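You operate a simulated robot arm through the tools that you are given. There is no shell and no other tool.

The job below is to be done with a simulated robot arm. You get a single attempt, and the scene is never put back.

TASK
Put things in order on the top of the long grey workbench. At the end: the silver end clip is on the short white board; the purple round weight from the top of the long grey workbench stands on top of the grey small tub; the red end clip is on the blue pass board (marked "GUEST"); the black end clip stands on top of the green card box; whatever was shut is shut again. Leave all else as you found it, and nothing knocked over.

The check looks at the end state, three seconds after you hand in, the way a careful person would. Anything else that was tipped, shoved, dropped, spilled or broken makes it a failure.

THE ROBOT
A 7-joint arm with a two-finger parallel gripper, fixed in place. Base frame: the origin is on the floor under the middle of its stand, x ahead of it, y to its left, z up; the work surface is at about z = 840. Units: mm, rad, N and s.
With the tool pointing down near the work surface it reaches from about 100 to 640 mm from the base axis. Its first joint turns from -1.152 to 1.152 rad. Payload 1.57 kg.
Tool frame: the origin (TCP) lies between the finger pads and is the grasp point; the fingertips stand 30 mm ahead of it; z points along the fingers, y is the line along which they close. The gripper opens to 80 mm. The fingers are 17 mm wide and 12 mm thick; the gripper's body (40 by 82 mm) begins 80 mm behind the TCP.
Orientation is that of the tool frame in the base frame, as [roll, pitch, yaw] about the fixed x, y, z axes, in that order (R = Rz(yaw) Ry(pitch) Rx(roll)). With the fingers straight down and closing along the base's y, the tool's x points along the base's -x, its y along +y and its z along -z.

THE INTERFACE
- The arm moves only by the tool send_rows. Its argument "commands" is a list that holds one entry, the list of rows, each a list of 7 numbers: the turn, a rotation vector about the tool's x, y, z in units of 45 degrees (1.0 is 45 degrees), then the shift along the tool's x, y, z in units of 500 mm (1.0 is 500 mm), then the opening, from 0 (shut) to 1 (fully open). In form: [[[wx, wy, wz, tx, ty, tz, jaw], ...]]. A call has 1 to 20 rows; each row is the pose to reach, as a shift and turn from the pose commanded when the call began, along the tool's axes at that moment. A call with a number of a shift or a turn outside -1 to 1 is refused whole. Rows are played at 5 a second. More than 50 mm and 0.15 rad between two rows, or a gripper value outside its range, and nothing of the call is played. A pose out of reach is approached as far as the arm can. The call stops where the force on the tool passes 40 N (or 10 N more than at its start, if that is more) or the arm is blocked; 0.2 s more then pass. Each finger travels about 72 mm/s and halts on what it meets, pressing with about 43 N; the grip force reading is that of the motor and also rises with nothing between the fingers. The clock runs only during rows and for 0.2 s after the last one: add rows that repeat a pose to give the fingers time. The reply holds the time, the measured pose of the TCP, the force on the tool along the base axes, the opening and the grip force, in the units named above and with some noise, with the torque about the TCP (base axes, N m) and any sound that the robot's microphone picked up.
- Cameras (640 x 400 px; columns grow to the right, rows downward): "scene" is fixed at [50.9, 425.6, 1422.3]; the picture's right is [-0.72, -0.70, 0.00], its down [-0.47, 0.49, -0.73] and it looks along [0.51, -0.53, -0.68] (base axes); focal length 231 px, centre (320, 200). "wrist" rides on the gripper at [72, -7, -122] in the tool frame; the picture's right is [0.09, 1.00, 0.00], its down [-0.84, 0.08, -0.54] and it looks along [-0.54, 0.05, 0.84] (tool axes); focal length 238 px, centre (320, 200). There is no depth. A picture from a camera that has moved, and an enlarged one, comes with that camera's place and axes in the base frame and with its lens. The place of the scene camera against the robot may be out by one fixed shift of up to 25 mm in any direction.
- grab_frame(camera): a new picture of that camera. No time passes.
- inspect(camera, box): a new picture of the part [left, top, right, bottom] of that camera's present view, enlarged. No time passes.
- sign_off(): hands the job in; it is judged then, once.

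Places have to be worked out from the pictures, the camera data and where the tool is seen. Open the gripper and draw the arm clear of the work before you hand the job in, unless the task says otherwise.

The tools are called after "Request:" as name(argument=value, ...) on one line, values as JSON. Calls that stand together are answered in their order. send_rows: Moves the arm, as the interface text tells. Its arguments: {"type":"object","properties":{"commands":{"type":"array"}},"required":["commands"]} The other tools are called the same way: grab_frame (camera) takes a picture; inspect (camera, box) takes an enlarged picture of a part of a camera's view; sign_off () hands the job in.

At the start:

```text
time: 0.0
eef_pos: [415.5, -34.4, 1109.9]
tool_rot: [3.141, -0.001, 3.14]
ft_force: [-1.4, 0.3, 0.2]
moment: [0.0, 0.01, 0.0]
finger_gap: 80.1
grasp_force: 0.0
```

scene: 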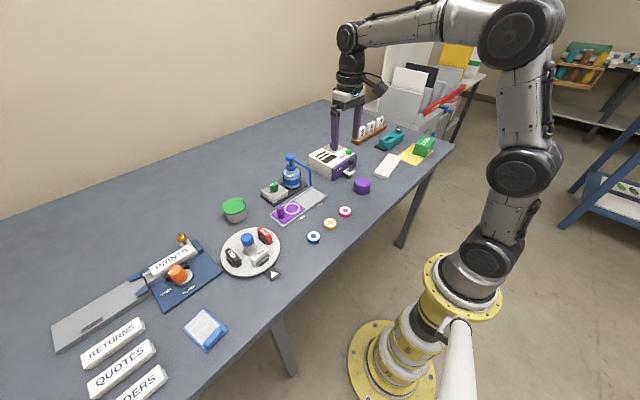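
wrist: 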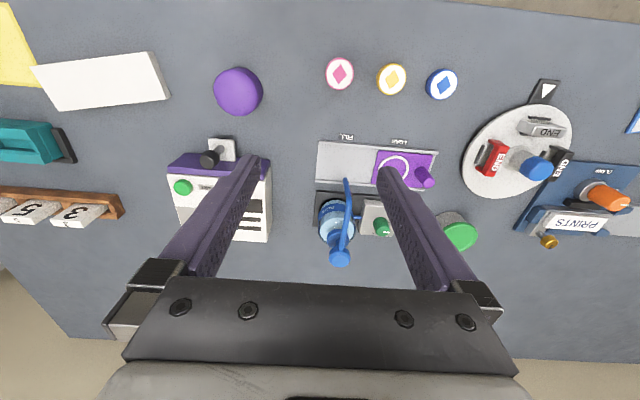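

I start by looking closely at the scene from both cameras, before any motion.

Request:
inspect(camera="scene", box=[200, 210, 300, 290])

Request:
inspect(camera="scene", box=[340, 100, 460, 200])

Request:
inspect(camera="scene", box=[40, 220, 230, 370])

Request:
inspect(camera="scene", box=[250, 130, 380, 230])

Request:
inspect(camera="wrist", box=[440, 60, 640, 260])

Request:
inspect(camera="wrist", box=[0, 20, 280, 260])

```text
5.00 times, centred on (250, 250) of scene
camera zoom: at [50.9, 425.6, 1422.3], right [-0.72, -0.7, 0.0], down [-0.47, 0.49, -0.73], along [0.51, -0.53, -0.68], focal length 1154 px, centre (670, -50)
```

zoom: 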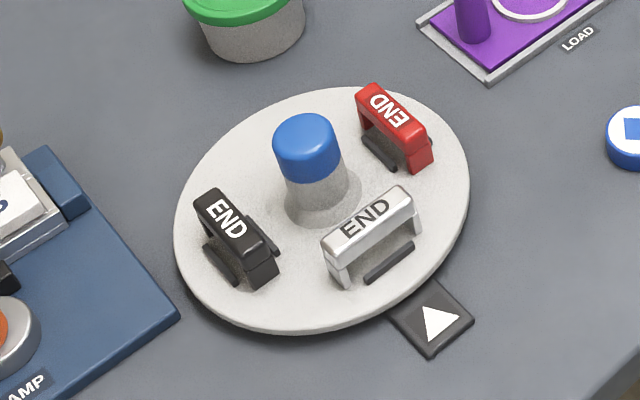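

```text
4.00 times, centred on (400, 150) of scene
camera zoom: at [50.9, 425.6, 1422.3], right [-0.72, -0.7, 0.0], down [-0.47, 0.49, -0.73], along [0.51, -0.53, -0.68], focal length 923 px, centre (0, 400)
```

zoom: 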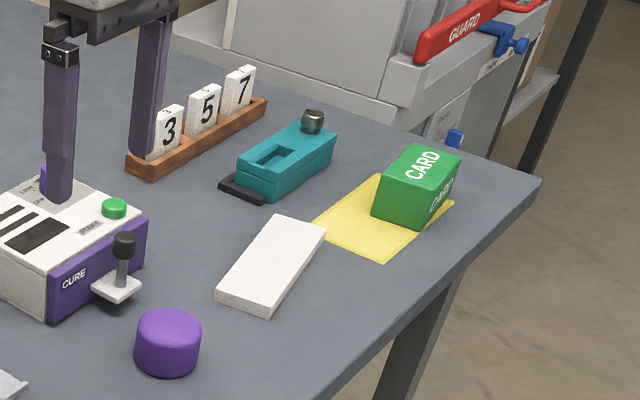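

```text
2.67 times, centred on (135, 295) of scene
camera zoom: at [50.9, 425.6, 1422.3], right [-0.72, -0.7, 0.0], down [-0.47, 0.49, -0.73], along [0.51, -0.53, -0.68], focal length 615 px, centre (813, -53)
```

zoom: 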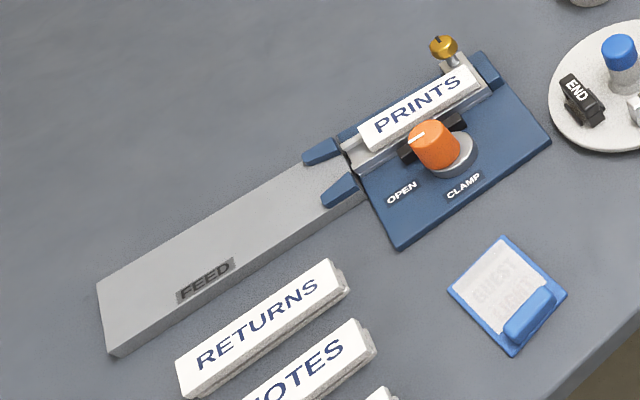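

```text
4.00 times, centred on (315, 180) of scene
camera zoom: at [50.9, 425.6, 1422.3], right [-0.72, -0.7, 0.0], down [-0.47, 0.49, -0.73], along [0.51, -0.53, -0.68], focal length 923 px, centre (340, 280)
```

zoom: 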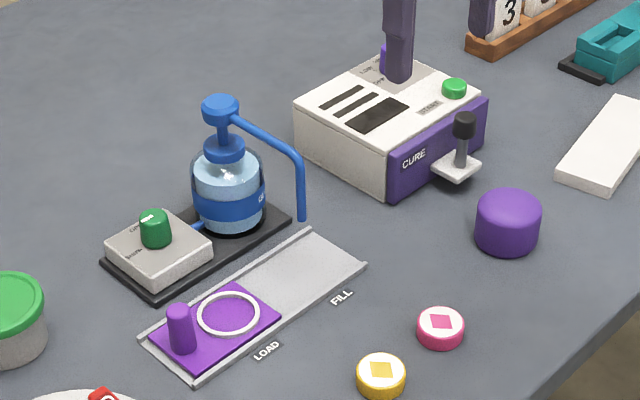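

```text
2.00 times, centred on (540, 160) of wrist
camera zoom: at [344.9, -39.3, 1230.2], right [-0.09, 1.0, 0.0], down [0.84, 0.08, 0.54], along [0.54, 0.05, -0.84], focal length 477 px, centre (-120, 280)
```

zoom: 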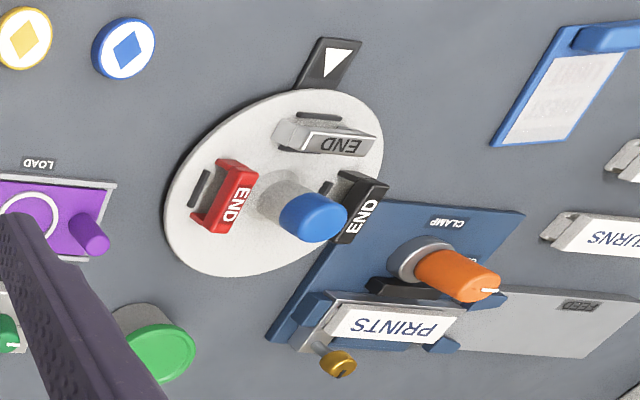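

```text
1.67 times, centred on (140, 140) of wrist
camera zoom: at [344.9, -39.3, 1230.2], right [-0.09, 1.0, 0.0], down [0.84, 0.08, 0.54], along [0.54, 0.05, -0.84], focal length 397 px, centre (620, 300)
```

zoom: 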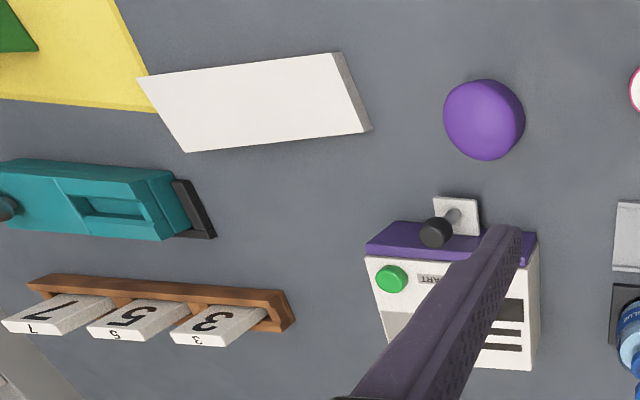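

The clips sit on a white disc with a blue knob around (465, 307), and the white board is around (417, -351). I move up high towards the disc to look at it from closer with the wrist camera.

Request:
send_rows(commands=[[[0, 0, 0, 0.029, 0.081, 0, 1], [0, 0, 0, 0.058, 0.162, 0, 1], [0, 0, 0, 0.087, 0.243, 0, 1], [0, 0, 0, 0.116, 0.324, 0, 1], [0, 0, 0, 0.145, 0.405, 0, 1], [0, 0, 0, 0.174, 0.486, 0, 1], [0, 0, 0, 0.203, 0.567, 0, 1], [0, 0, 0, 0.232, 0.648, 0, 1], [0, 0, 0, 0.232, 0.648, 0, 1]]])

```text
time: 2.0
eef_pos: [300.9, 289.9, 1110.0]
tool_rot: [-3.141, 0.0, 3.141]
ft_force: [-0.8, 0.1, 0.0]
moment: [-0.01, 0.0, -0.02]
finger_gap: 80.1
grasp_force: 0.0
```

The arm reached (301, 290, 1110). I take pictures from here.

Request:
grab_frame(camera="wrist")

Request:
inspect(camera="wrist", box=[240, 120, 400, 240])

Request:
inspect(camera="wrist", box=[400, 0, 640, 200])

Request:
grab_frame(camera="scene")

```text
taken
camera wrist: at [228.7, 283.8, 1230.7], right [-0.09, 1.0, 0.0], down [0.84, 0.08, 0.54], along [0.54, 0.05, -0.84], focal length 238 px, centre (320, 200)
```

wrist: 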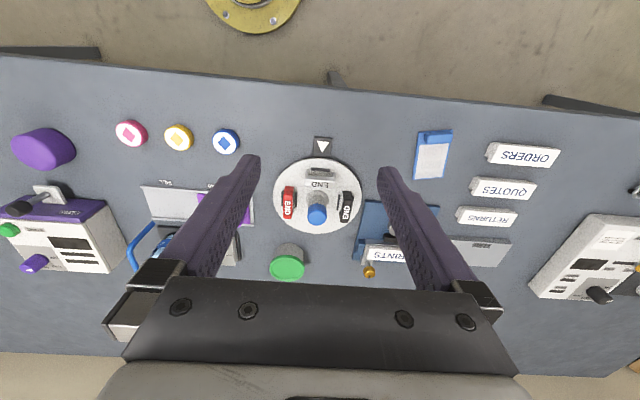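

```text
3.33 times, centred on (320, 180) of wrist
camera zoom: at [228.7, 283.8, 1230.7], right [-0.09, 1.0, 0.0], down [0.84, 0.08, 0.54], along [0.54, 0.05, -0.84], focal length 794 px, centre (320, 267)
```

zoom: 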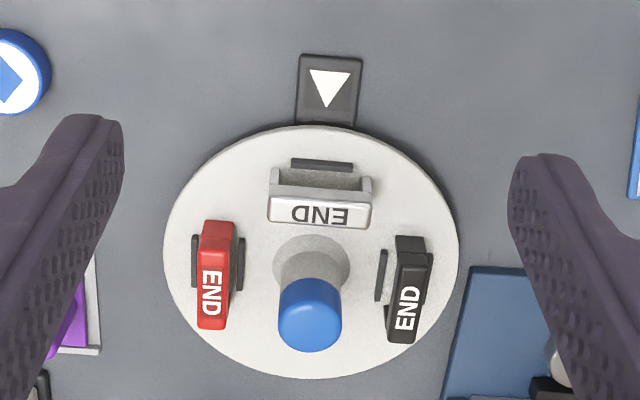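

```text
2.00 times, centred on (520, 100) of wrist
camera zoom: at [228.7, 283.8, 1230.7], right [-0.09, 1.0, 0.0], down [0.84, 0.08, 0.54], along [0.54, 0.05, -0.84], focal length 477 px, centre (-80, 400)
```

zoom: 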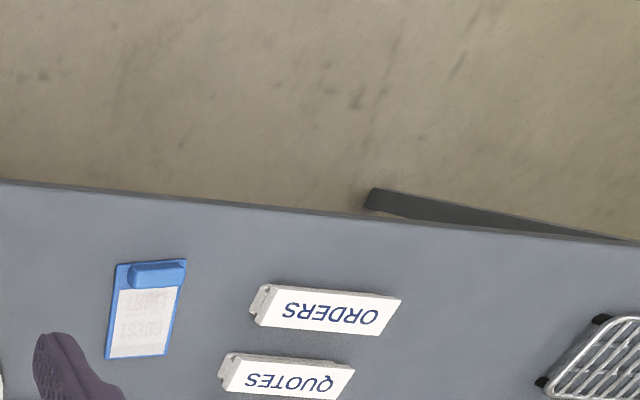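

```text
taken
```

scene: 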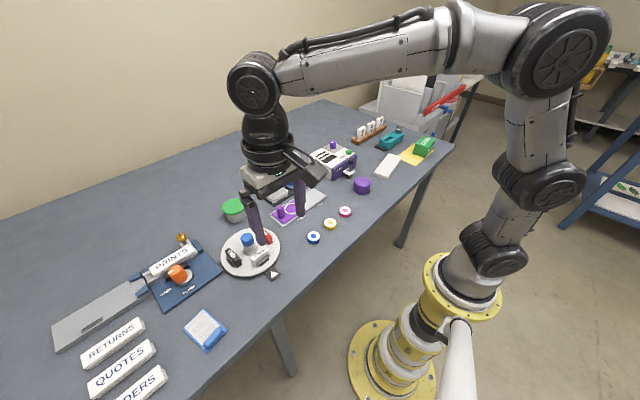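

The disc is centred near (465, 300) with the clips about 52 x 15 x 29 mm between low rails. I go lower and look at the clips and the pass board at closer range.

Request:
send_rows(commands=[[[0, 0, 0, 0, 0, 0.08, 1], [0, 0, 0, 0, 0, 0.16, 1], [0, 0, 0, 0, 0, 0.24, 1], [0, 0, 0, 0, 0.06, 0.24, 1], [0, 0, 0, 0, 0.12, 0.24, 1], [0, 0, 0, 0, 0.12, 0.24, 1]]])

Request:
inspect(camera="wrist", box=[180, 80, 420, 280])

Request:
inspect(camera="wrist", box=[360, 80, 560, 220])

Request:
grab_frame(camera="wrist")

```text
time: 3.4
eef_pos: [300.6, 351.0, 990.1]
tool_rot: [3.14, -0.001, 3.141]
ft_force: [0.6, -0.3, 0.2]
moment: [0.0, 0.01, -0.02]
finger_gap: 79.9
grasp_force: 0.1
```

```text
2.00 times, centred on (300, 180) of wrist
camera zoom: at [229.2, 344.7, 1110.5], right [-0.09, 1.0, 0.0], down [0.84, 0.08, 0.54], along [0.54, 0.05, -0.84], focal length 477 px, centre (360, 240)
```

zoom: 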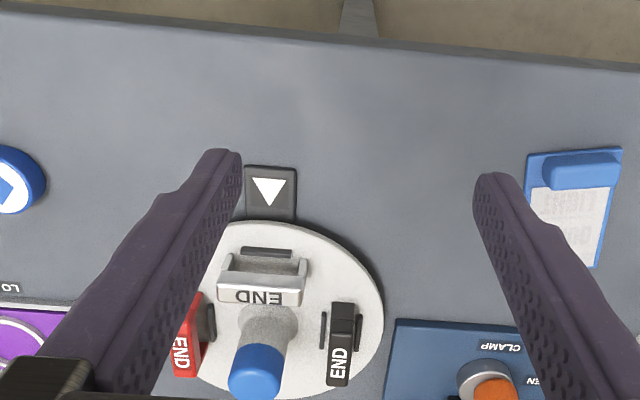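

```text
2.86 times, centred on (460, 150) of wrist
camera zoom: at [229.2, 344.7, 1110.5], right [-0.09, 1.0, 0.0], down [0.84, 0.08, 0.54], along [0.54, 0.05, -0.84], focal length 681 px, centre (-80, 343)
```

zoom: 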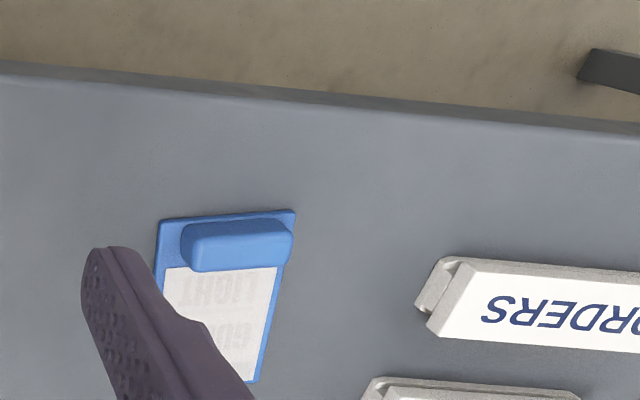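

```text
taken
camera wrist: at [229.2, 344.7, 1110.5], right [-0.09, 1.0, 0.0], down [0.84, 0.08, 0.54], along [0.54, 0.05, -0.84], focal length 238 px, centre (320, 200)
```

wrist: 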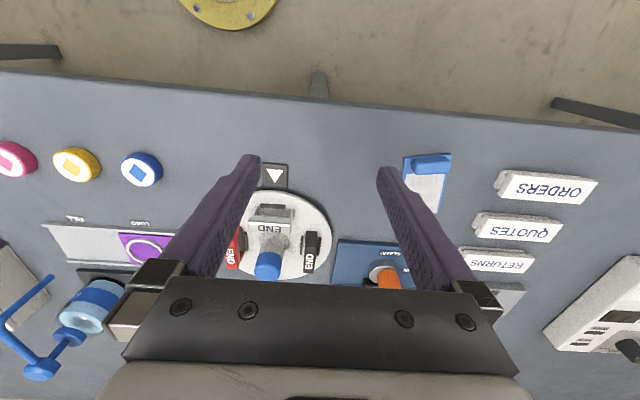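

The pass board's near end carries a raised blue clip; I want to read its marking and see the rest of the bench's left part, so I inspect the scene view and the wrist view.

Request:
inspect(camera="scene", box=[170, 300, 240, 360])

Request:
inspect(camera="scene", box=[215, 215, 305, 285])

Request:
inspect(camera="scene", box=[380, 40, 640, 220])

```text
6.67 times, centred on (205, 330) of scene
camera zoom: at [50.9, 425.6, 1422.3], right [-0.72, -0.7, 0.0], down [-0.47, 0.49, -0.73], along [0.51, -0.53, -0.68], focal length 1538 px, centre (1087, -667)
```

zoom: 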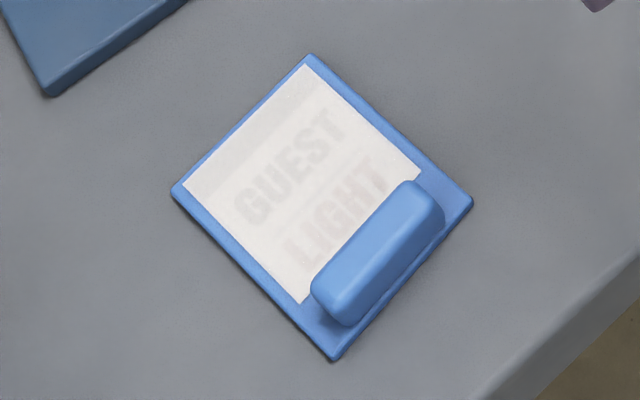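

```text
5.71 times, centred on (260, 250) of scene
camera zoom: at [50.9, 425.6, 1422.3], right [-0.72, -0.7, 0.0], down [-0.47, 0.49, -0.73], along [0.51, -0.53, -0.68], focal length 1319 px, centre (663, -86)
```

zoom: 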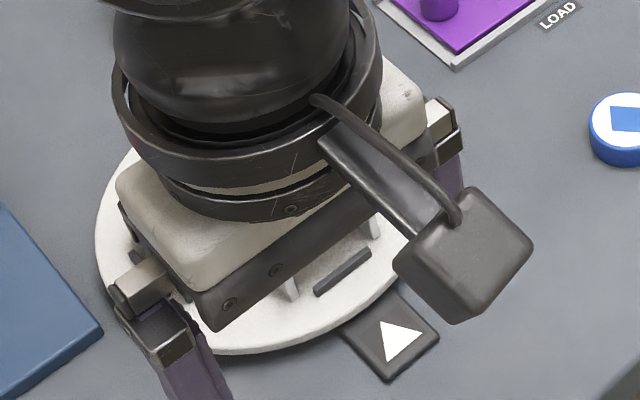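

```text
2.22 times, centred on (510, 130) of scene
camera zoom: at [50.9, 425.6, 1422.3], right [-0.72, -0.7, 0.0], down [-0.47, 0.49, -0.73], along [0.51, -0.53, -0.68], focal length 513 px, centre (-102, 356)
```

zoom: 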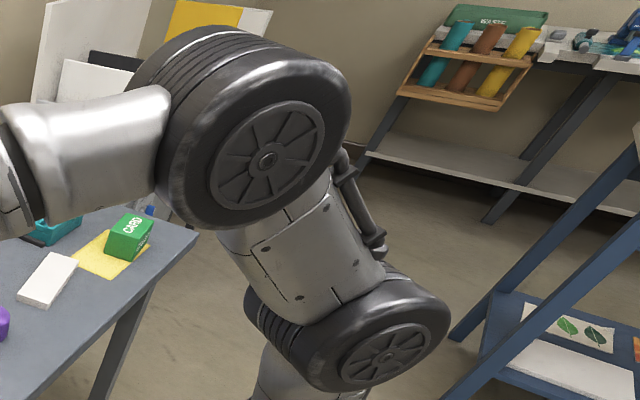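

The marking reads "GUEST LIGHT", so that is the right board. Next I raise the arm and travel to the right end of the bench to look at the green box.

Request:
send_rows(commands=[[[0, 0, 0, 0, 0, -0.08, 1], [0, 0, 0, 0, 0, -0.16, 1], [0, 0, 0, 0, -0.04, -0.24, 1], [0, 0, 0, 0, -0.13, -0.24, 1], [0, 0, 0, 0, -0.22, -0.24, 1], [0, 0, 0, 0, -0.31, -0.24, 1], [0, 0, 0, 0, -0.4, -0.24, 1], [0, 0, 0, 0, -0.49, -0.24, 1], [0, 0, 0, 0, -0.58, -0.24, 1], [0, 0, 0, 0, -0.67, -0.24, 1], [0, 0, 0, 0, -0.76, -0.24, 1], [0, 0, 0, 0, -0.85, -0.24, 1], [0, 0, 0, 0, -0.94, -0.24, 1], [0, 0, 0, 0, -0.94, -0.24, 1]]])

Request:
send_rows(commands=[[[0, 0, 0, 0, -0.09, 0, 1], [0, 0, 0, 0, -0.18, 0, 1], [0, 0, 0, 0, -0.27, 0, 1], [0, 0, 0, 0, -0.36, 0, 1], [0, 0, 0, 0, -0.45, 0, 1], [0, 0, 0, 0, -0.54, 0, 1], [0, 0, 0, 0, -0.54, 0, 1]]])

Request:
grab_frame(camera="wrist")

Request:
inspect(camera="wrist", box=[40, 60, 340, 250])

```text
time: 6.4
eef_pos: [302.1, -119.9, 1108.9]
tool_rot: [3.14, 0.0, -3.141]
ft_force: [-1.1, -0.2, -0.5]
moment: [-0.03, -0.01, -0.01]
finger_gap: 80.1
grasp_force: 0.0
```

```text
time: 8.0
eef_pos: [300.6, -390.3, 1110.0]
tool_rot: [-3.141, 0.0, -3.142]
ft_force: [0.8, 0.6, -0.1]
moment: [0.0, 0.0, 0.04]
finger_gap: 79.9
grasp_force: 0.0
```

```text
taken
camera wrist: at [229.1, -395.3, 1231.3], right [-0.09, 1.0, 0.0], down [0.84, 0.08, 0.54], along [0.54, 0.05, -0.84], focal length 238 px, centre (320, 200)
```

wrist: 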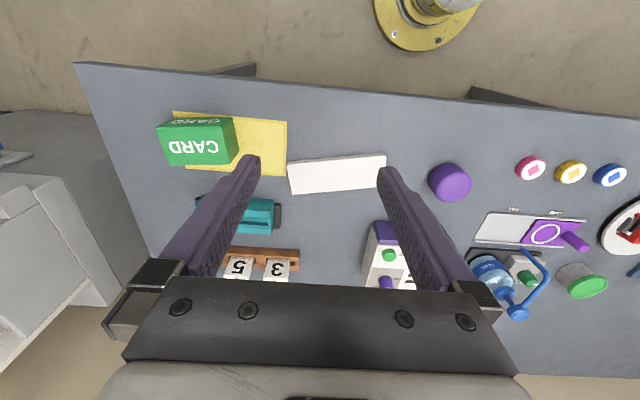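

```text
2.11 times, centred on (190, 155) of wrist
camera zoom: at [229.1, -395.3, 1231.3], right [-0.09, 1.0, 0.0], down [0.84, 0.08, 0.54], along [0.54, 0.05, -0.84], focal length 502 px, centre (594, 295)
```

zoom: 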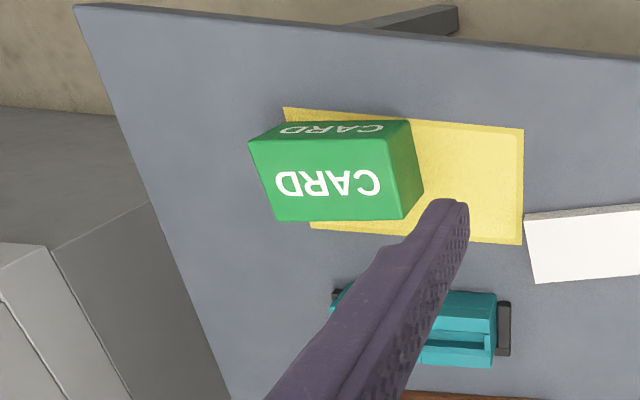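

The green box top spans about x 336–405, y −621 to −526 at z ≈ 886, centre about (371, −573), which is at the edge of reach. I test how far the arm can get there with the tool down, at a safe height of about 1000.

Request:
send_rows(commands=[[[0, 0, 0, -0.024, -0.061, 0.037, 1], [0, 0, 0, -0.048, -0.122, 0.074, 1], [0, 0, 0, -0.072, -0.183, 0.111, 1], [0, 0, 0, -0.096, -0.244, 0.148, 1], [0, 0, 0, -0.12, -0.305, 0.185, 1], [0, 0, 0, -0.142, -0.366, 0.22, 1], [0, 0, 0, -0.142, -0.366, 0.22, 1], [0, 0, 0, -0.142, -0.366, 0.22, 1]]])

Request:
grab_frame(camera="wrist")

Request:
grab_frame(camera="scene")

```text
time: 9.8
eef_pos: [345.7, -534.3, 986.6]
tool_rot: [-3.141, 0.0, 3.141]
ft_force: [-0.4, -0.4, 0.5]
moment: [-0.02, -0.02, -0.03]
finger_gap: 80.1
grasp_force: 0.0
out of reach, approached as far as the arm can: row 5, 6, 7, 8
```

```text
taken
camera wrist: at [273.8, -538.9, 1106.4], right [-0.09, 1.0, 0.0], down [0.84, 0.08, 0.54], along [0.54, 0.05, -0.84], focal length 238 px, centre (320, 200)
```

wrist: 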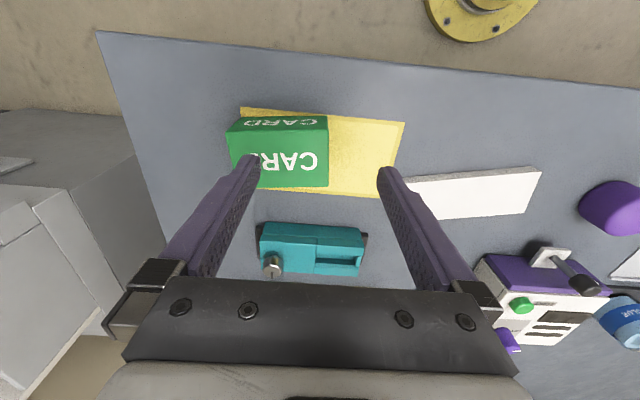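

```text
taken
```

scene: 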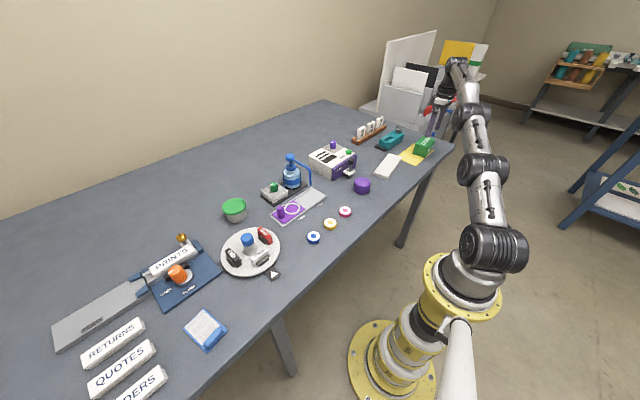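

The arm stops at radius ≈ 637 with the tool down, so for the box I need the fingers tilted outward. I back off a little and turn the hand about its axis, also learning which pose counts as "commanded" after the clamp.

Request:
send_rows(commands=[[[0, 0, 0.15, 0.03, 0.05, 0, 1], [0, 0, 0.3, 0.06, 0.1, 0, 1], [0, 0, 0.45, 0.06, 0.1, 0, 1], [0, 0, 0.6, 0.06, 0.1, 0, 1], [0, 0, 0.6, 0.06, 0.1, 0, 1]]])

```text
time: 11.0
eef_pos: [315.6, -482.1, 985.7]
tool_rot: [-3.141, 0.001, 2.669]
ft_force: [0.5, -0.3, 1.2]
moment: [-0.03, -0.02, -0.01]
finger_gap: 80.1
grasp_force: 0.0
```

The clamped pose counts as the commanded one. Now I finish turning the hand to radial, tilt the fingers outward by 0.25 rad and try for the box centre (371, −573) at the same height.

Request:
send_rows(commands=[[[0.0169, -0.0621, 0.1342, -0.0363, -0.0223, 0, 1], [0.0337, -0.1243, 0.2684, -0.0726, -0.0446, 0, 1], [0.0506, -0.1864, 0.4027, -0.1088, -0.0668, 0, 1], [0.0674, -0.2486, 0.5369, -0.1451, -0.0891, 0, 1], [0.0843, -0.3107, 0.6711, -0.1814, -0.1114, 0, 1], [0.0843, -0.3107, 0.6711, -0.1814, -0.1114, 0, 1]]])

Request:
grab_frame(camera="wrist")

Request:
grab_frame(camera="scene")

```text
time: 12.4
eef_pos: [370.0, -574.1, 987.3]
tool_rot: [3.14, 0.251, 2.139]
ft_force: [-1.0, -0.7, 0.2]
moment: [-0.04, -0.03, -0.01]
finger_gap: 80.1
grasp_force: 0.2
```

```text
taken
camera wrist: at [311.4, -492.7, 1085.6], right [0.79, 0.61, -0.02], down [0.43, -0.53, 0.73], along [0.44, -0.59, -0.68], focal length 238 px, centre (320, 200)
```

wrist: 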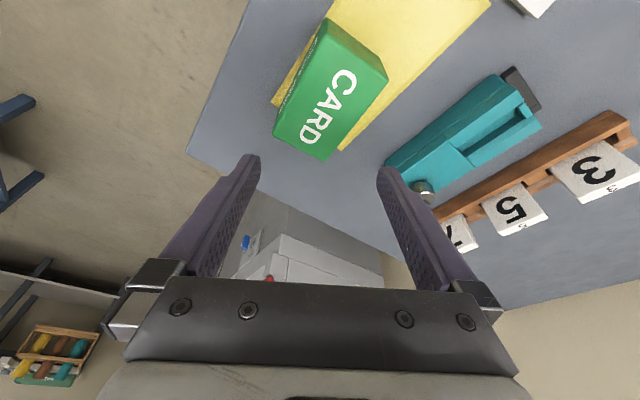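

```text
taken
```

scene: 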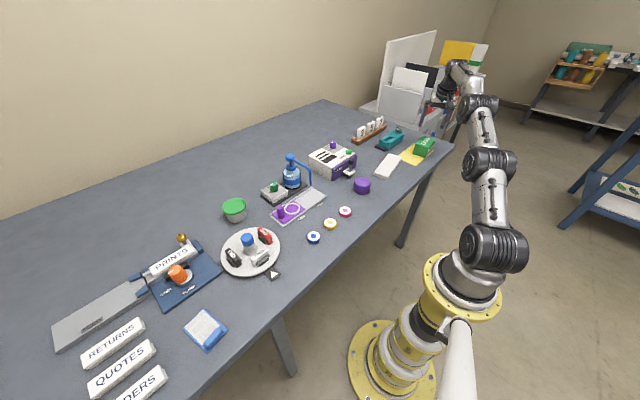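

The tilted pose (370, −574, 987) is reached exactly. I go straight down to about z = 940 (tips still some 20 mm above the box) to verify that the lower height is reachable too, and look.

Request:
send_rows(commands=[[[0, 0, 0, 0.0116, 0, 0.0455, 1], [0, 0, 0, 0.0232, 0, 0.091, 1], [0, 0, 0, 0.0232, 0, 0.091, 1]]])

Request:
grab_frame(camera="wrist")

Request:
inspect(camera="scene", box=[380, 80, 480, 180])

```text
time: 13.2
eef_pos: [370.2, -572.5, 938.0]
tool_rot: [3.141, 0.25, 2.14]
ft_force: [0.5, 0.4, 0.4]
moment: [0.0, 0.03, -0.05]
finger_gap: 80.0
grasp_force: 0.0
```

```text
taken
camera wrist: at [311.7, -492.1, 1038.4], right [0.79, 0.61, -0.02], down [0.43, -0.53, 0.73], along [0.44, -0.59, -0.68], focal length 238 px, centre (320, 200)
```

wrist: 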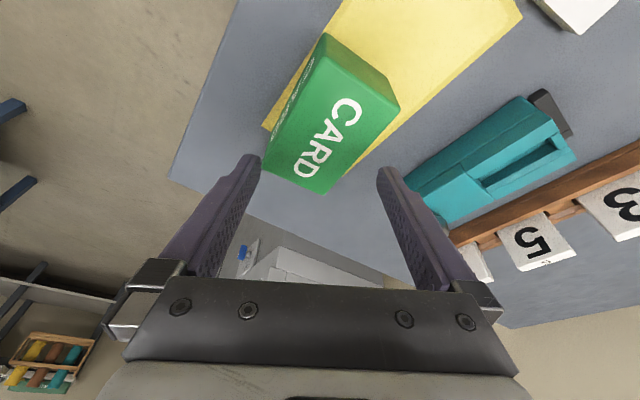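

```text
4.00 times, centred on (430, 130) of scene
camera zoom: at [50.9, 425.6, 1422.3], right [-0.72, -0.7, 0.0], down [-0.47, 0.49, -0.73], along [0.51, -0.53, -0.68], focal length 923 px, centre (-120, 480)
```

zoom: 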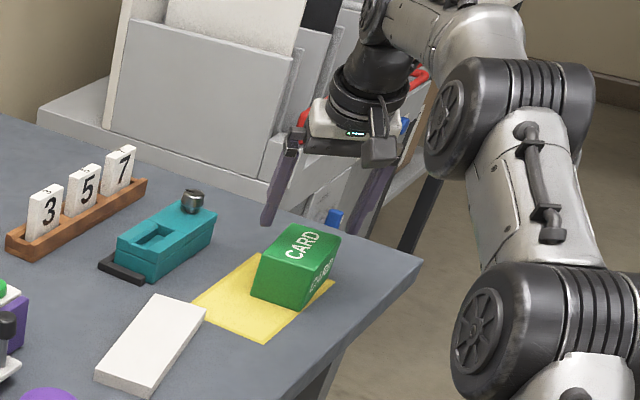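

Reach at the lower height is confirmed. I zoom on the box from here to fix its place more exactly.

Request:
inspect(camera="wrist", box=[240, 20, 420, 210])

```text
2.11 times, centred on (330, 115) of wrist
camera zoom: at [311.7, -492.1, 1038.4], right [0.79, 0.61, -0.02], down [0.43, -0.53, 0.73], along [0.44, -0.59, -0.68], focal length 502 px, centre (299, 379)
```

zoom: 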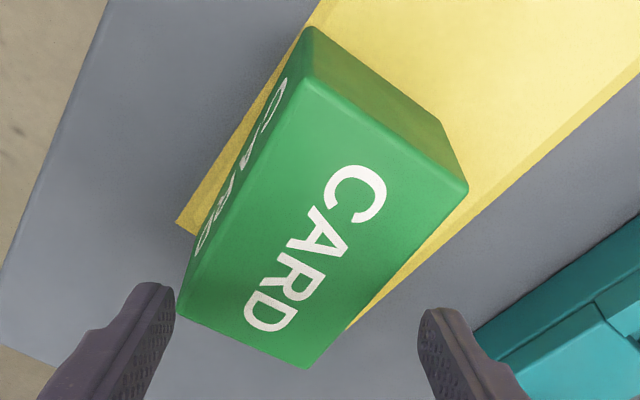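

The box centre comes out at (373, −571), top at z ≈ 886, consistent with the earlier estimate. Now I lift off and start heading to the purple weight, untilting and turning the hand back part of the way.

Request:
send_rows(commands=[[[0, 0, 0, -0.02, 0, -0.0775, 1], [-0.0159, 0.0624, -0.1268, 0.023, 0.0162, -0.1017, 1], [-0.0319, 0.1248, -0.2536, 0.066, 0.0324, -0.1259, 1], [-0.0478, 0.1871, -0.3803, 0.109, 0.0486, -0.15, 1], [-0.0638, 0.2495, -0.5071, 0.152, 0.0648, -0.1742, 1], [-0.0797, 0.3119, -0.6339, 0.195, 0.081, -0.1984, 1], [-0.0797, 0.3119, -0.6339, 0.195, 0.081, -0.1984, 1]]])

```text
time: 14.8
eef_pos: [341.7, -449.6, 1011.5]
tool_rot: [3.141, 0.0, 2.642]
ft_force: [-0.5, 0.8, -0.5]
moment: [-0.05, -0.01, -0.01]
finger_gap: 80.0
grasp_force: 0.1
```

Now at (342, −450, 1011), hand down, yaw 2.64. I turn back to yaw π and go to a viewing spot near the purple weight.

Request:
send_rows(commands=[[[0, 0, -0.0909, 0.0437, 0.073, 0, 1], [0, 0, -0.1817, 0.0873, 0.1461, 0, 1], [0, 0, -0.2726, 0.131, 0.2191, 0, 1], [0, 0, -0.3634, 0.1746, 0.2922, 0, 1], [0, 0, -0.4543, 0.2183, 0.3652, 0, 1], [0, 0, -0.5451, 0.2619, 0.4383, 0, 1], [0, 0, -0.636, 0.3056, 0.5113, 0, 1], [0, 0, -0.636, 0.3056, 0.5113, 0, 1]]])

Request:
grab_frame(camera="wrist")

Request:
inspect(camera="wrist", box=[240, 120, 400, 240])

```text
time: 16.6
eef_pos: [330.3, -152.8, 1011.7]
tool_rot: [-3.141, 0.0, 3.141]
ft_force: [-0.9, 0.0, 0.7]
moment: [-0.01, 0.02, -0.01]
finger_gap: 80.0
grasp_force: 0.0
```

```text
taken
camera wrist: at [257.7, -159.1, 1132.1], right [-0.09, 1.0, 0.0], down [0.84, 0.08, 0.54], along [0.54, 0.05, -0.84], focal length 238 px, centre (320, 200)
```

wrist: 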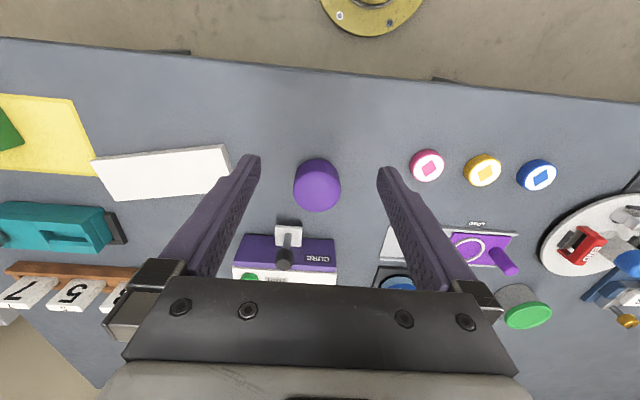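

```text
3.33 times, centred on (320, 180) of wrist
camera zoom: at [257.7, -159.1, 1132.1], right [-0.09, 1.0, 0.0], down [0.84, 0.08, 0.54], along [0.54, 0.05, -0.84], focal length 794 px, centre (320, 267)
```

zoom: 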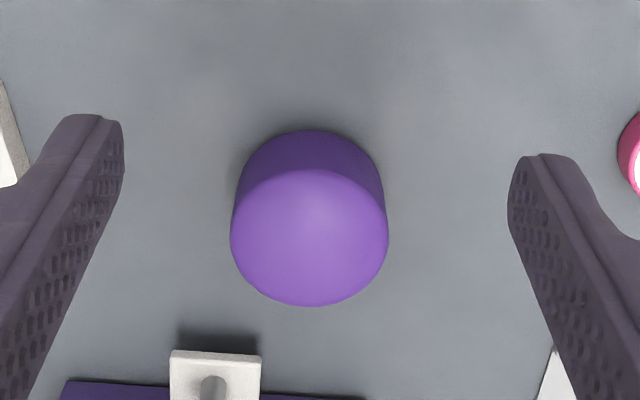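

The weight is about 60 mm across and 34 mm high, centred at about (410, −150); the tub lid works out near (627, 249) at z ≈ 883, which again needs an outward tilt of about 0.3 rad. I tilt the hand and move above the weight at z = 930.

Request:
send_rows(commands=[[[0, -0.0955, 0, -0.0375, 0.0016, 0.0409, 1], [0, -0.191, 0, -0.0749, 0.0032, 0.0817, 1], [0, -0.2865, 0, -0.1124, 0.0048, 0.1226, 1], [0, -0.382, 0, -0.1498, 0.0064, 0.1634, 1], [0, -0.382, 0, -0.1498, 0.0064, 0.1634, 1]]])

Request:
grab_frame(camera="wrist")

Request:
inspect(camera="scene", box=[310, 130, 430, 230])

```text
time: 17.8
eef_pos: [405.3, -151.3, 929.2]
tool_rot: [-3.141, 0.301, 3.141]
ft_force: [-0.6, 0.2, 1.0]
moment: [-0.02, 0.01, -0.02]
finger_gap: 80.0
grasp_force: 0.1
```

```text
taken
camera wrist: at [300.4, -156.1, 1022.6], right [-0.09, 1.0, -0.03], down [0.64, 0.08, 0.77], along [0.76, 0.05, -0.64], focal length 238 px, centre (320, 200)
```

wrist: 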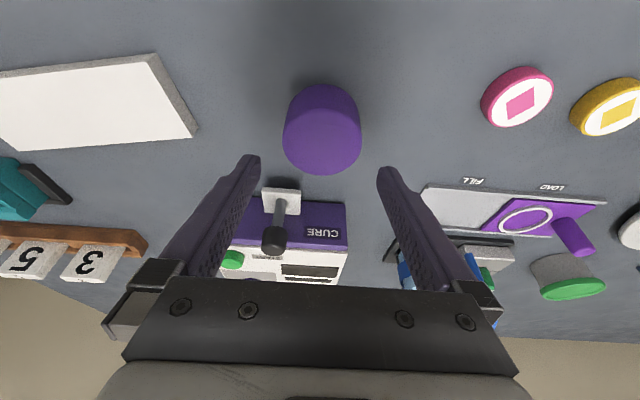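

```text
4.00 times, centred on (370, 180) of scene
camera zoom: at [50.9, 425.6, 1422.3], right [-0.72, -0.7, 0.0], down [-0.47, 0.49, -0.73], along [0.51, -0.53, -0.68], focal length 923 px, centre (120, 280)
```

zoom: 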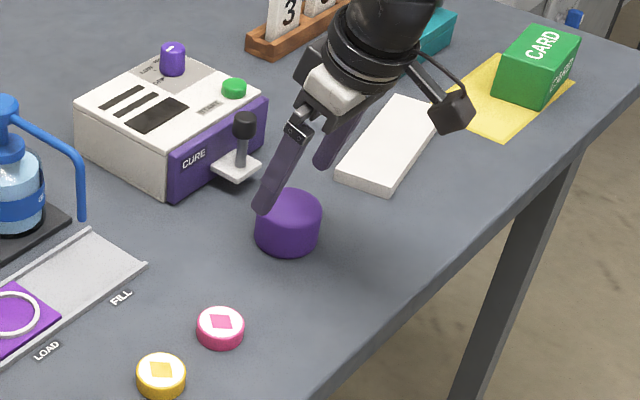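

The view agrees (weight at ≈ (409, −150)), the fingers straddle it in y with about 10 mm each side. I go straight down to z = 874.

Request:
send_rows(commands=[[[0, 0, 0, 0.0082, 0.0032, 0.0264, 1], [0, 0, 0, 0.0163, 0.0032, 0.0528, 1], [0, 0, 0, 0.0245, 0.0032, 0.0791, 1], [0, 0, 0, 0.0326, 0.0032, 0.1055, 1], [0, 0, 0, 0.0326, 0.0032, 0.1055, 1]]])

Request:
grab_frame(camera="wrist")

Request:
inspect(camera="scene", box=[330, 150, 400, 210])

```text
time: 19.0
eef_pos: [404.3, -149.4, 873.1]
tool_rot: [3.142, 0.3, 3.141]
ft_force: [0.7, 0.3, 0.5]
moment: [0.0, -0.01, 0.03]
finger_gap: 80.1
grasp_force: 0.1
```

```text
taken
camera wrist: at [299.8, -154.9, 968.0], right [-0.09, 1.0, -0.03], down [0.64, 0.08, 0.77], along [0.76, 0.05, -0.64], focal length 238 px, centre (320, 200)
```

wrist: 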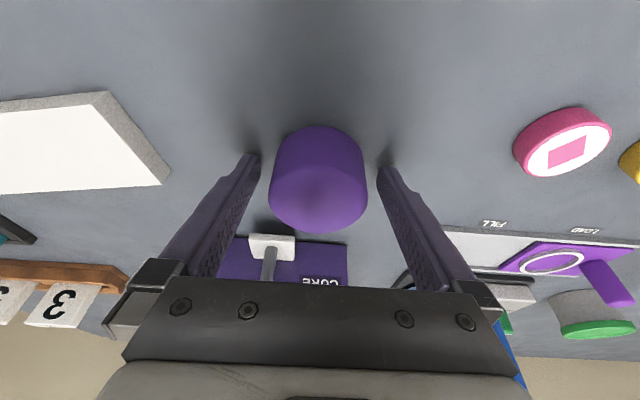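

```text
6.67 times, centred on (365, 180) of scene
camera zoom: at [50.9, 425.6, 1422.3], right [-0.72, -0.7, 0.0], down [-0.47, 0.49, -0.73], along [0.51, -0.53, -0.68], focal length 1538 px, centre (20, 333)
```

zoom: 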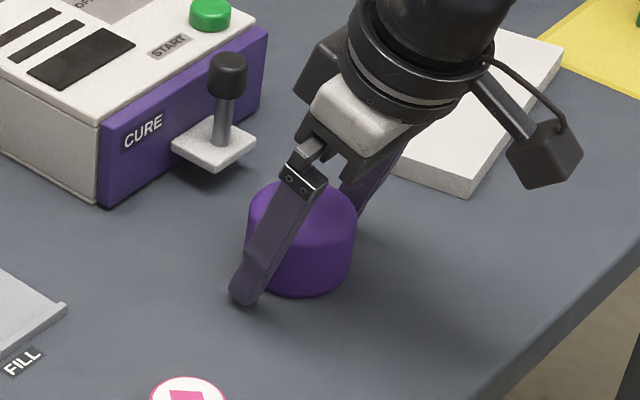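

The weight is centred between the fingers and nothing is touched. I close the gripper and hold still.

Request:
send_rows(commands=[[[0, 0, 0, 0, 0, 0, 0.85], [0, 0, 0, 0, 0, 0, 0.76], [0, 0, 0, 0, 0, 0, 0.6], [0, 0, 0, 0, 0, 0, 0.3], [0, 0, 0, 0, 0, 0, 0.0], [0, 0, 0, 0, 0, 0, 0.0], [0, 0, 0, 0, 0, 0, 0.0]]])

```text
time: 20.6
eef_pos: [404.3, -150.0, 874.4]
tool_rot: [3.141, 0.301, 3.139]
ft_force: [-1.0, -1.5, 0.2]
moment: [-0.1, -0.05, -0.05]
finger_gap: 58.5
grasp_force: 42.5
```

Gripped at 58.5 mm with 42.5 N. I lift straight up 40 mm and check that the weight comes along level.

Request:
send_rows(commands=[[[0, 0, 0, -0.0059, 0, -0.0191, 0], [0, 0, 0, -0.0118, 0, -0.0382, 0], [0, 0, 0, -0.0177, 0, -0.0573, 0], [0, 0, 0, -0.0236, 0, -0.0764, 0], [0, 0, 0, -0.0236, 0, -0.0764, 0]]])

Request:
grab_frame(camera="wrist")

Request:
inspect(camera="scene", box=[330, 140, 400, 200])

```text
time: 21.8
eef_pos: [404.0, -148.9, 915.0]
tool_rot: [-3.141, 0.299, 3.139]
ft_force: [-0.1, 0.6, -3.2]
moment: [-0.01, -0.02, 0.0]
finger_gap: 58.5
grasp_force: 42.9
```

```text
taken
camera wrist: at [299.4, -154.7, 1008.3], right [-0.09, 1.0, -0.03], down [0.64, 0.08, 0.76], along [0.76, 0.05, -0.64], focal length 238 px, centre (320, 200)
```

wrist: 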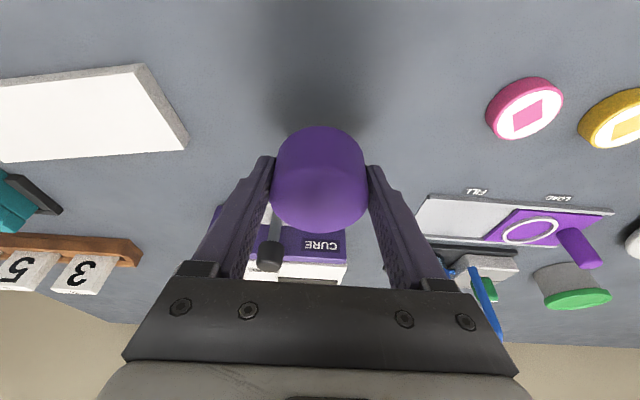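

```text
6.67 times, centred on (365, 170) of scene
camera zoom: at [50.9, 425.6, 1422.3], right [-0.72, -0.7, 0.0], down [-0.47, 0.49, -0.73], along [0.51, -0.53, -0.68], focal length 1538 px, centre (20, 400)
```

zoom: 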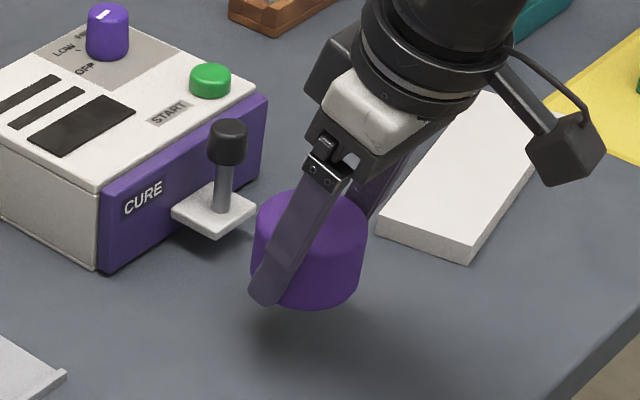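

The weight is held upright, about 0.3 kg. I lift to z ≈ 1040 and travel to y ≈ 0, where the tub can be seen beside the fingers.

Request:
send_rows(commands=[[[0, 0, 0, -0.0246, 0, -0.0796, 0], [0, 0, 0, -0.0493, 0, -0.1592, 0], [0, 0, 0, -0.0739, 0.02, -0.2388, 0], [0, 0, 0, -0.0739, 0.1, -0.2388, 0], [0, 0, 0, -0.0739, 0.18, -0.2388, 0], [0, 0, 0, -0.0739, 0.26, -0.2388, 0], [0, 0, 0, -0.0739, 0.3, -0.2388, 0], [0, 0, 0, -0.0739, 0.3, -0.2388, 0]]])

Request:
grab_frame(camera="wrist")

Request:
inspect(camera="wrist", box=[420, 140, 580, 280])

Request:
inspect(camera="scene", box=[210, 180, 270, 240])

```text
time: 23.6
eef_pos: [403.5, 2.1, 1039.2]
tool_rot: [-3.14, 0.301, 3.14]
ft_force: [-0.4, 0.6, -3.2]
moment: [0.01, 0.0, 0.01]
finger_gap: 58.5
grasp_force: 43.1
```

```text
taken
camera wrist: at [298.8, -4.5, 1133.5], right [-0.09, 1.0, -0.03], down [0.64, 0.08, 0.76], along [0.76, 0.05, -0.64], focal length 238 px, centre (320, 200)
```

wrist: 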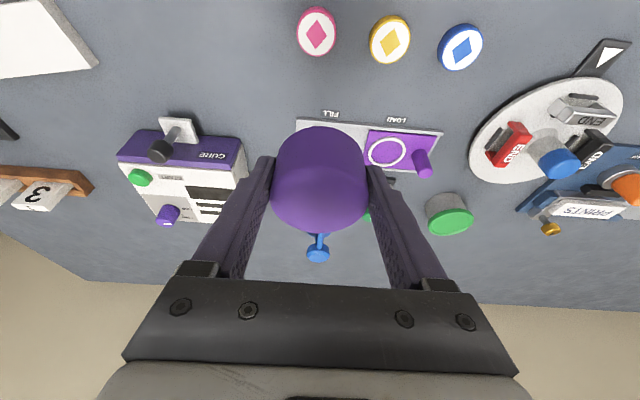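

```text
2.86 times, centred on (500, 210) of wrist
camera zoom: at [298.8, -4.5, 1133.5], right [-0.09, 1.0, -0.03], down [0.64, 0.08, 0.76], along [0.76, 0.05, -0.64], focal length 681 px, centre (-194, 171)
```

zoom: 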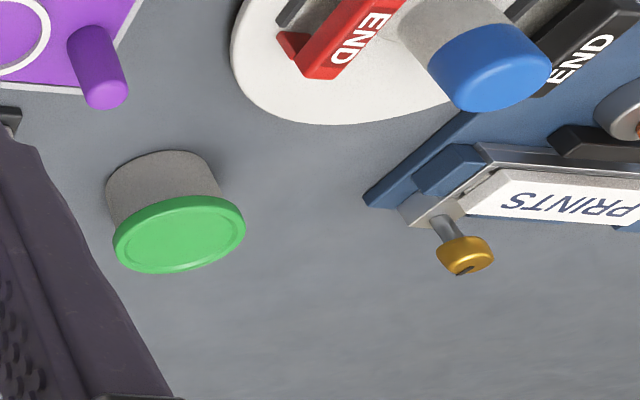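

```text
6.67 times, centred on (240, 210) of scene
camera zoom: at [50.9, 425.6, 1422.3], right [-0.72, -0.7, 0.0], down [-0.47, 0.49, -0.73], along [0.51, -0.53, -0.68], focal length 1538 px, centre (853, 133)
```

zoom: 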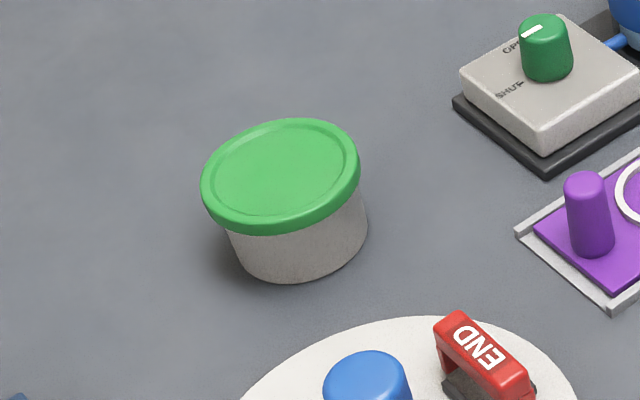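

The lid centre again comes out at ≈ (628, 251), top ≈ 883, with a lid about 75 mm wide. I carry the weight along y at z ≈ 1040, then forward to above the tub.

Request:
send_rows(commands=[[[0, 0, 0, 0, 0.0827, 0, 0], [0, 0, 0, 0, 0.1653, 0, 0], [0, 0, 0, 0, 0.248, 0, 0], [0, 0, 0, 0, 0.3307, 0, 0], [0, 0, 0, 0, 0.4133, 0, 0], [0, 0, 0, 0, 0.496, 0, 0], [0, 0, 0, -0.0697, 0.496, 0.0216, 0], [0, 0, 0, -0.1393, 0.496, 0.0431, 0], [0, 0, 0, -0.209, 0.496, 0.0647, 0], [0, 0, 0, -0.2787, 0.496, 0.0862, 0], [0, 0, 0, -0.3483, 0.496, 0.1078, 0], [0, 0, 0, -0.418, 0.496, 0.1293, 0], [0, 0, 0, -0.418, 0.496, 0.1293, 0]]])

Request:
grab_frame(camera="wrist")

Request:
grab_frame(camera="scene")

```text
time: 26.4
eef_pos: [623.9, 249.4, 1038.6]
tool_rot: [3.141, 0.299, 3.141]
ft_force: [0.4, -0.5, -3.0]
moment: [0.0, 0.05, 0.04]
finger_gap: 58.6
grasp_force: 43.5
```

```text
taken
camera wrist: at [519.0, 243.3, 1133.3], right [-0.09, 1.0, -0.03], down [0.64, 0.08, 0.76], along [0.76, 0.05, -0.64], focal length 238 px, centre (320, 200)
```

wrist: 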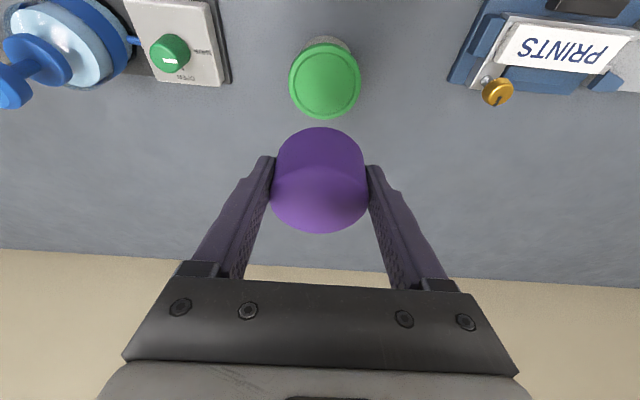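

```text
taken
```

scene: 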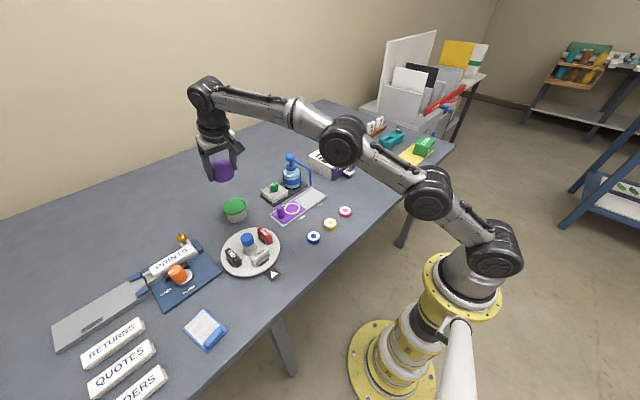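

Reach is fine, and from here the lid centre is (628, 251). I descend to about 8 mm above the lid and look again.

Request:
send_rows(commands=[[[0, 0, 0, 0.0168, 0.003, 0.0543, 0], [0, 0, 0, 0.0336, 0.003, 0.1085, 0], [0, 0, 0, 0.0504, 0.003, 0.1628, 0], [0, 0, 0, 0.0681, 0.003, 0.217, 0], [0, 0, 0, 0.0681, 0.003, 0.217, 0]]])

Request:
grab_frame(camera="wrist")

Request:
inspect(camera="scene", box=[200, 160, 270, 230])

```text
time: 27.6
eef_pos: [623.7, 250.7, 925.1]
tool_rot: [-3.141, 0.3, 3.14]
ft_force: [0.0, 0.5, -3.7]
moment: [0.02, 0.01, 0.01]
finger_gap: 58.6
grasp_force: 43.2
```

```text
taken
camera wrist: at [518.7, 244.7, 1018.9], right [-0.09, 1.0, -0.03], down [0.64, 0.08, 0.76], along [0.76, 0.05, -0.64], focal length 238 px, centre (320, 200)
```

wrist: 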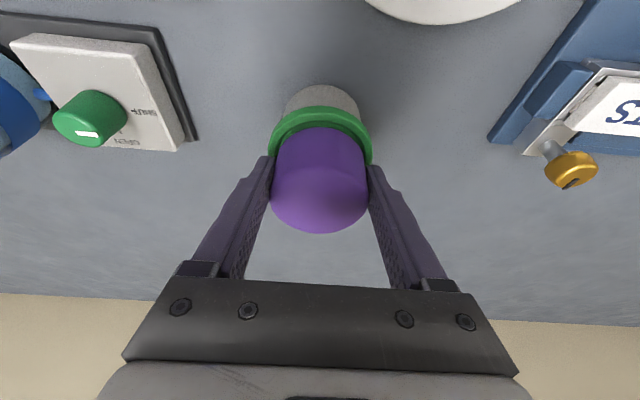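

```text
5.71 times, centred on (235, 195) of scene
camera zoom: at [51.0, 425.7, 1422.3], right [-0.72, -0.7, 0.0], down [-0.47, 0.49, -0.73], along [0.51, -0.53, -0.68], focal length 1319 px, centre (806, 229)
```

zoom: 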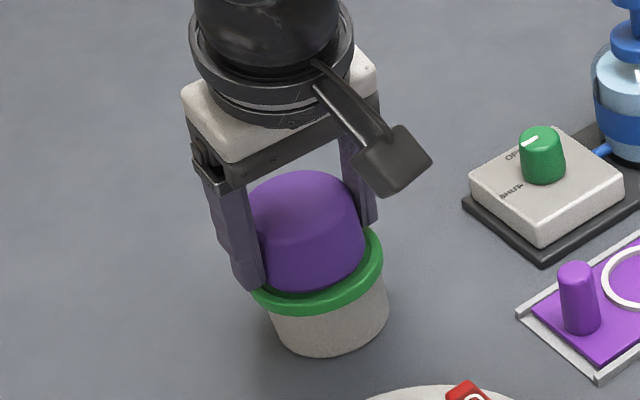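

The weight sits centred over the lid to within about 2 mm. I lower 6 mm slowly and read the force.

Request:
send_rows(commands=[[[0, 0, 0, 0.0042, 0, 0.0038, 0], [0, 0, 0, 0.0054, 0, 0.0077, 0], [0, 0, 0, 0.0066, 0, 0.0115, 0], [0, 0, 0, 0.0066, 0, 0.0115, 0]]])

```text
time: 28.6
eef_pos: [623.1, 251.9, 924.2]
tool_rot: [3.139, 0.309, 3.139]
ft_force: [-5.3, -5.2, 23.7]
moment: [-0.4, 0.44, -0.06]
finger_gap: 58.6
grasp_force: 43.2
```

Contact came earlier than expected: the reading is +24 N at z ≈ 924, so the lid is about 7 mm higher than I judged. I relieve the pressure by raising 4 mm and look at the contact.

Request:
send_rows(commands=[[[0, 0, 0, -0.0012, 0, -0.0038, 0], [0, 0, 0, -0.0024, 0, -0.0076, 0], [0, 0, 0, -0.0024, 0, -0.0076, 0]]])

Request:
grab_frame(camera="wrist")

Request:
inspect(camera="scene", box=[200, 160, 270, 230])

```text
time: 29.4
eef_pos: [622.9, 251.0, 924.6]
tool_rot: [3.138, 0.305, 3.141]
ft_force: [9.3, 0.0, 13.6]
moment: [-0.01, -0.51, 0.02]
finger_gap: 58.3
grasp_force: 43.2
```

```text
taken
camera wrist: at [517.2, 244.8, 1018.0], right [-0.09, 1.0, -0.03], down [0.64, 0.08, 0.77], along [0.77, 0.05, -0.64], focal length 238 px, centre (320, 200)
```

wrist: 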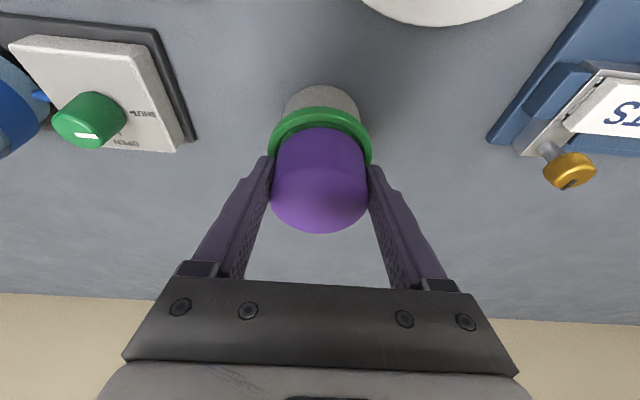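

```text
5.71 times, centred on (235, 195) of scene
camera zoom: at [50.9, 425.5, 1422.3], right [-0.72, -0.7, 0.0], down [-0.47, 0.49, -0.73], along [0.51, -0.53, -0.68], focal length 1319 px, centre (806, 229)
```

zoom: 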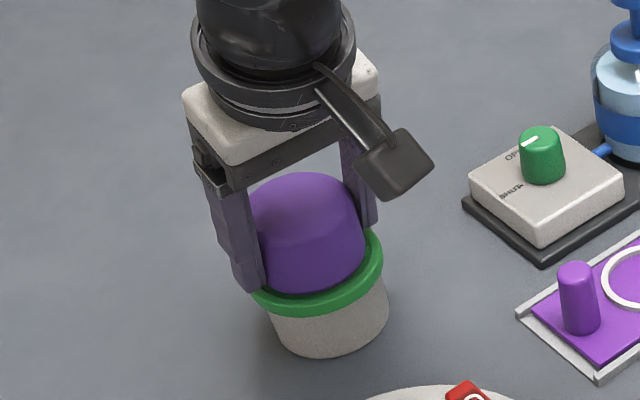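

The reading still shows contact force (13.6 N with some sideways force). I let it settle for a moment with no motion and re-read.

Request:
send_rows(commands=[[[0, 0, 0, 0, 0, 0, 0], [0, 0, 0, 0, 0, 0, 0], [0, 0, 0, 0, 0, 0, 0]]])

```text
time: 30.2
eef_pos: [622.2, 251.2, 923.9]
tool_rot: [3.14, 0.302, 3.14]
ft_force: [6.7, 1.1, 13.6]
moment: [0.02, -0.46, 0.0]
finger_gap: 58.6
grasp_force: 42.6
```

Still about 14 N steady, so I raise another 3 mm to unload before opening.

Request:
send_rows(commands=[[[0, 0, 0, -0.0009, 0, -0.0029, 0], [0, 0, 0, -0.0018, 0, -0.0057, 0], [0, 0, 0, -0.0018, 0, -0.0057, 0]]])

```text
time: 31.0
eef_pos: [619.6, 250.7, 924.3]
tool_rot: [-3.139, 0.296, 3.141]
ft_force: [3.8, 1.7, 6.6]
moment: [0.12, -0.36, 0.01]
finger_gap: 58.5
grasp_force: 43.0
```

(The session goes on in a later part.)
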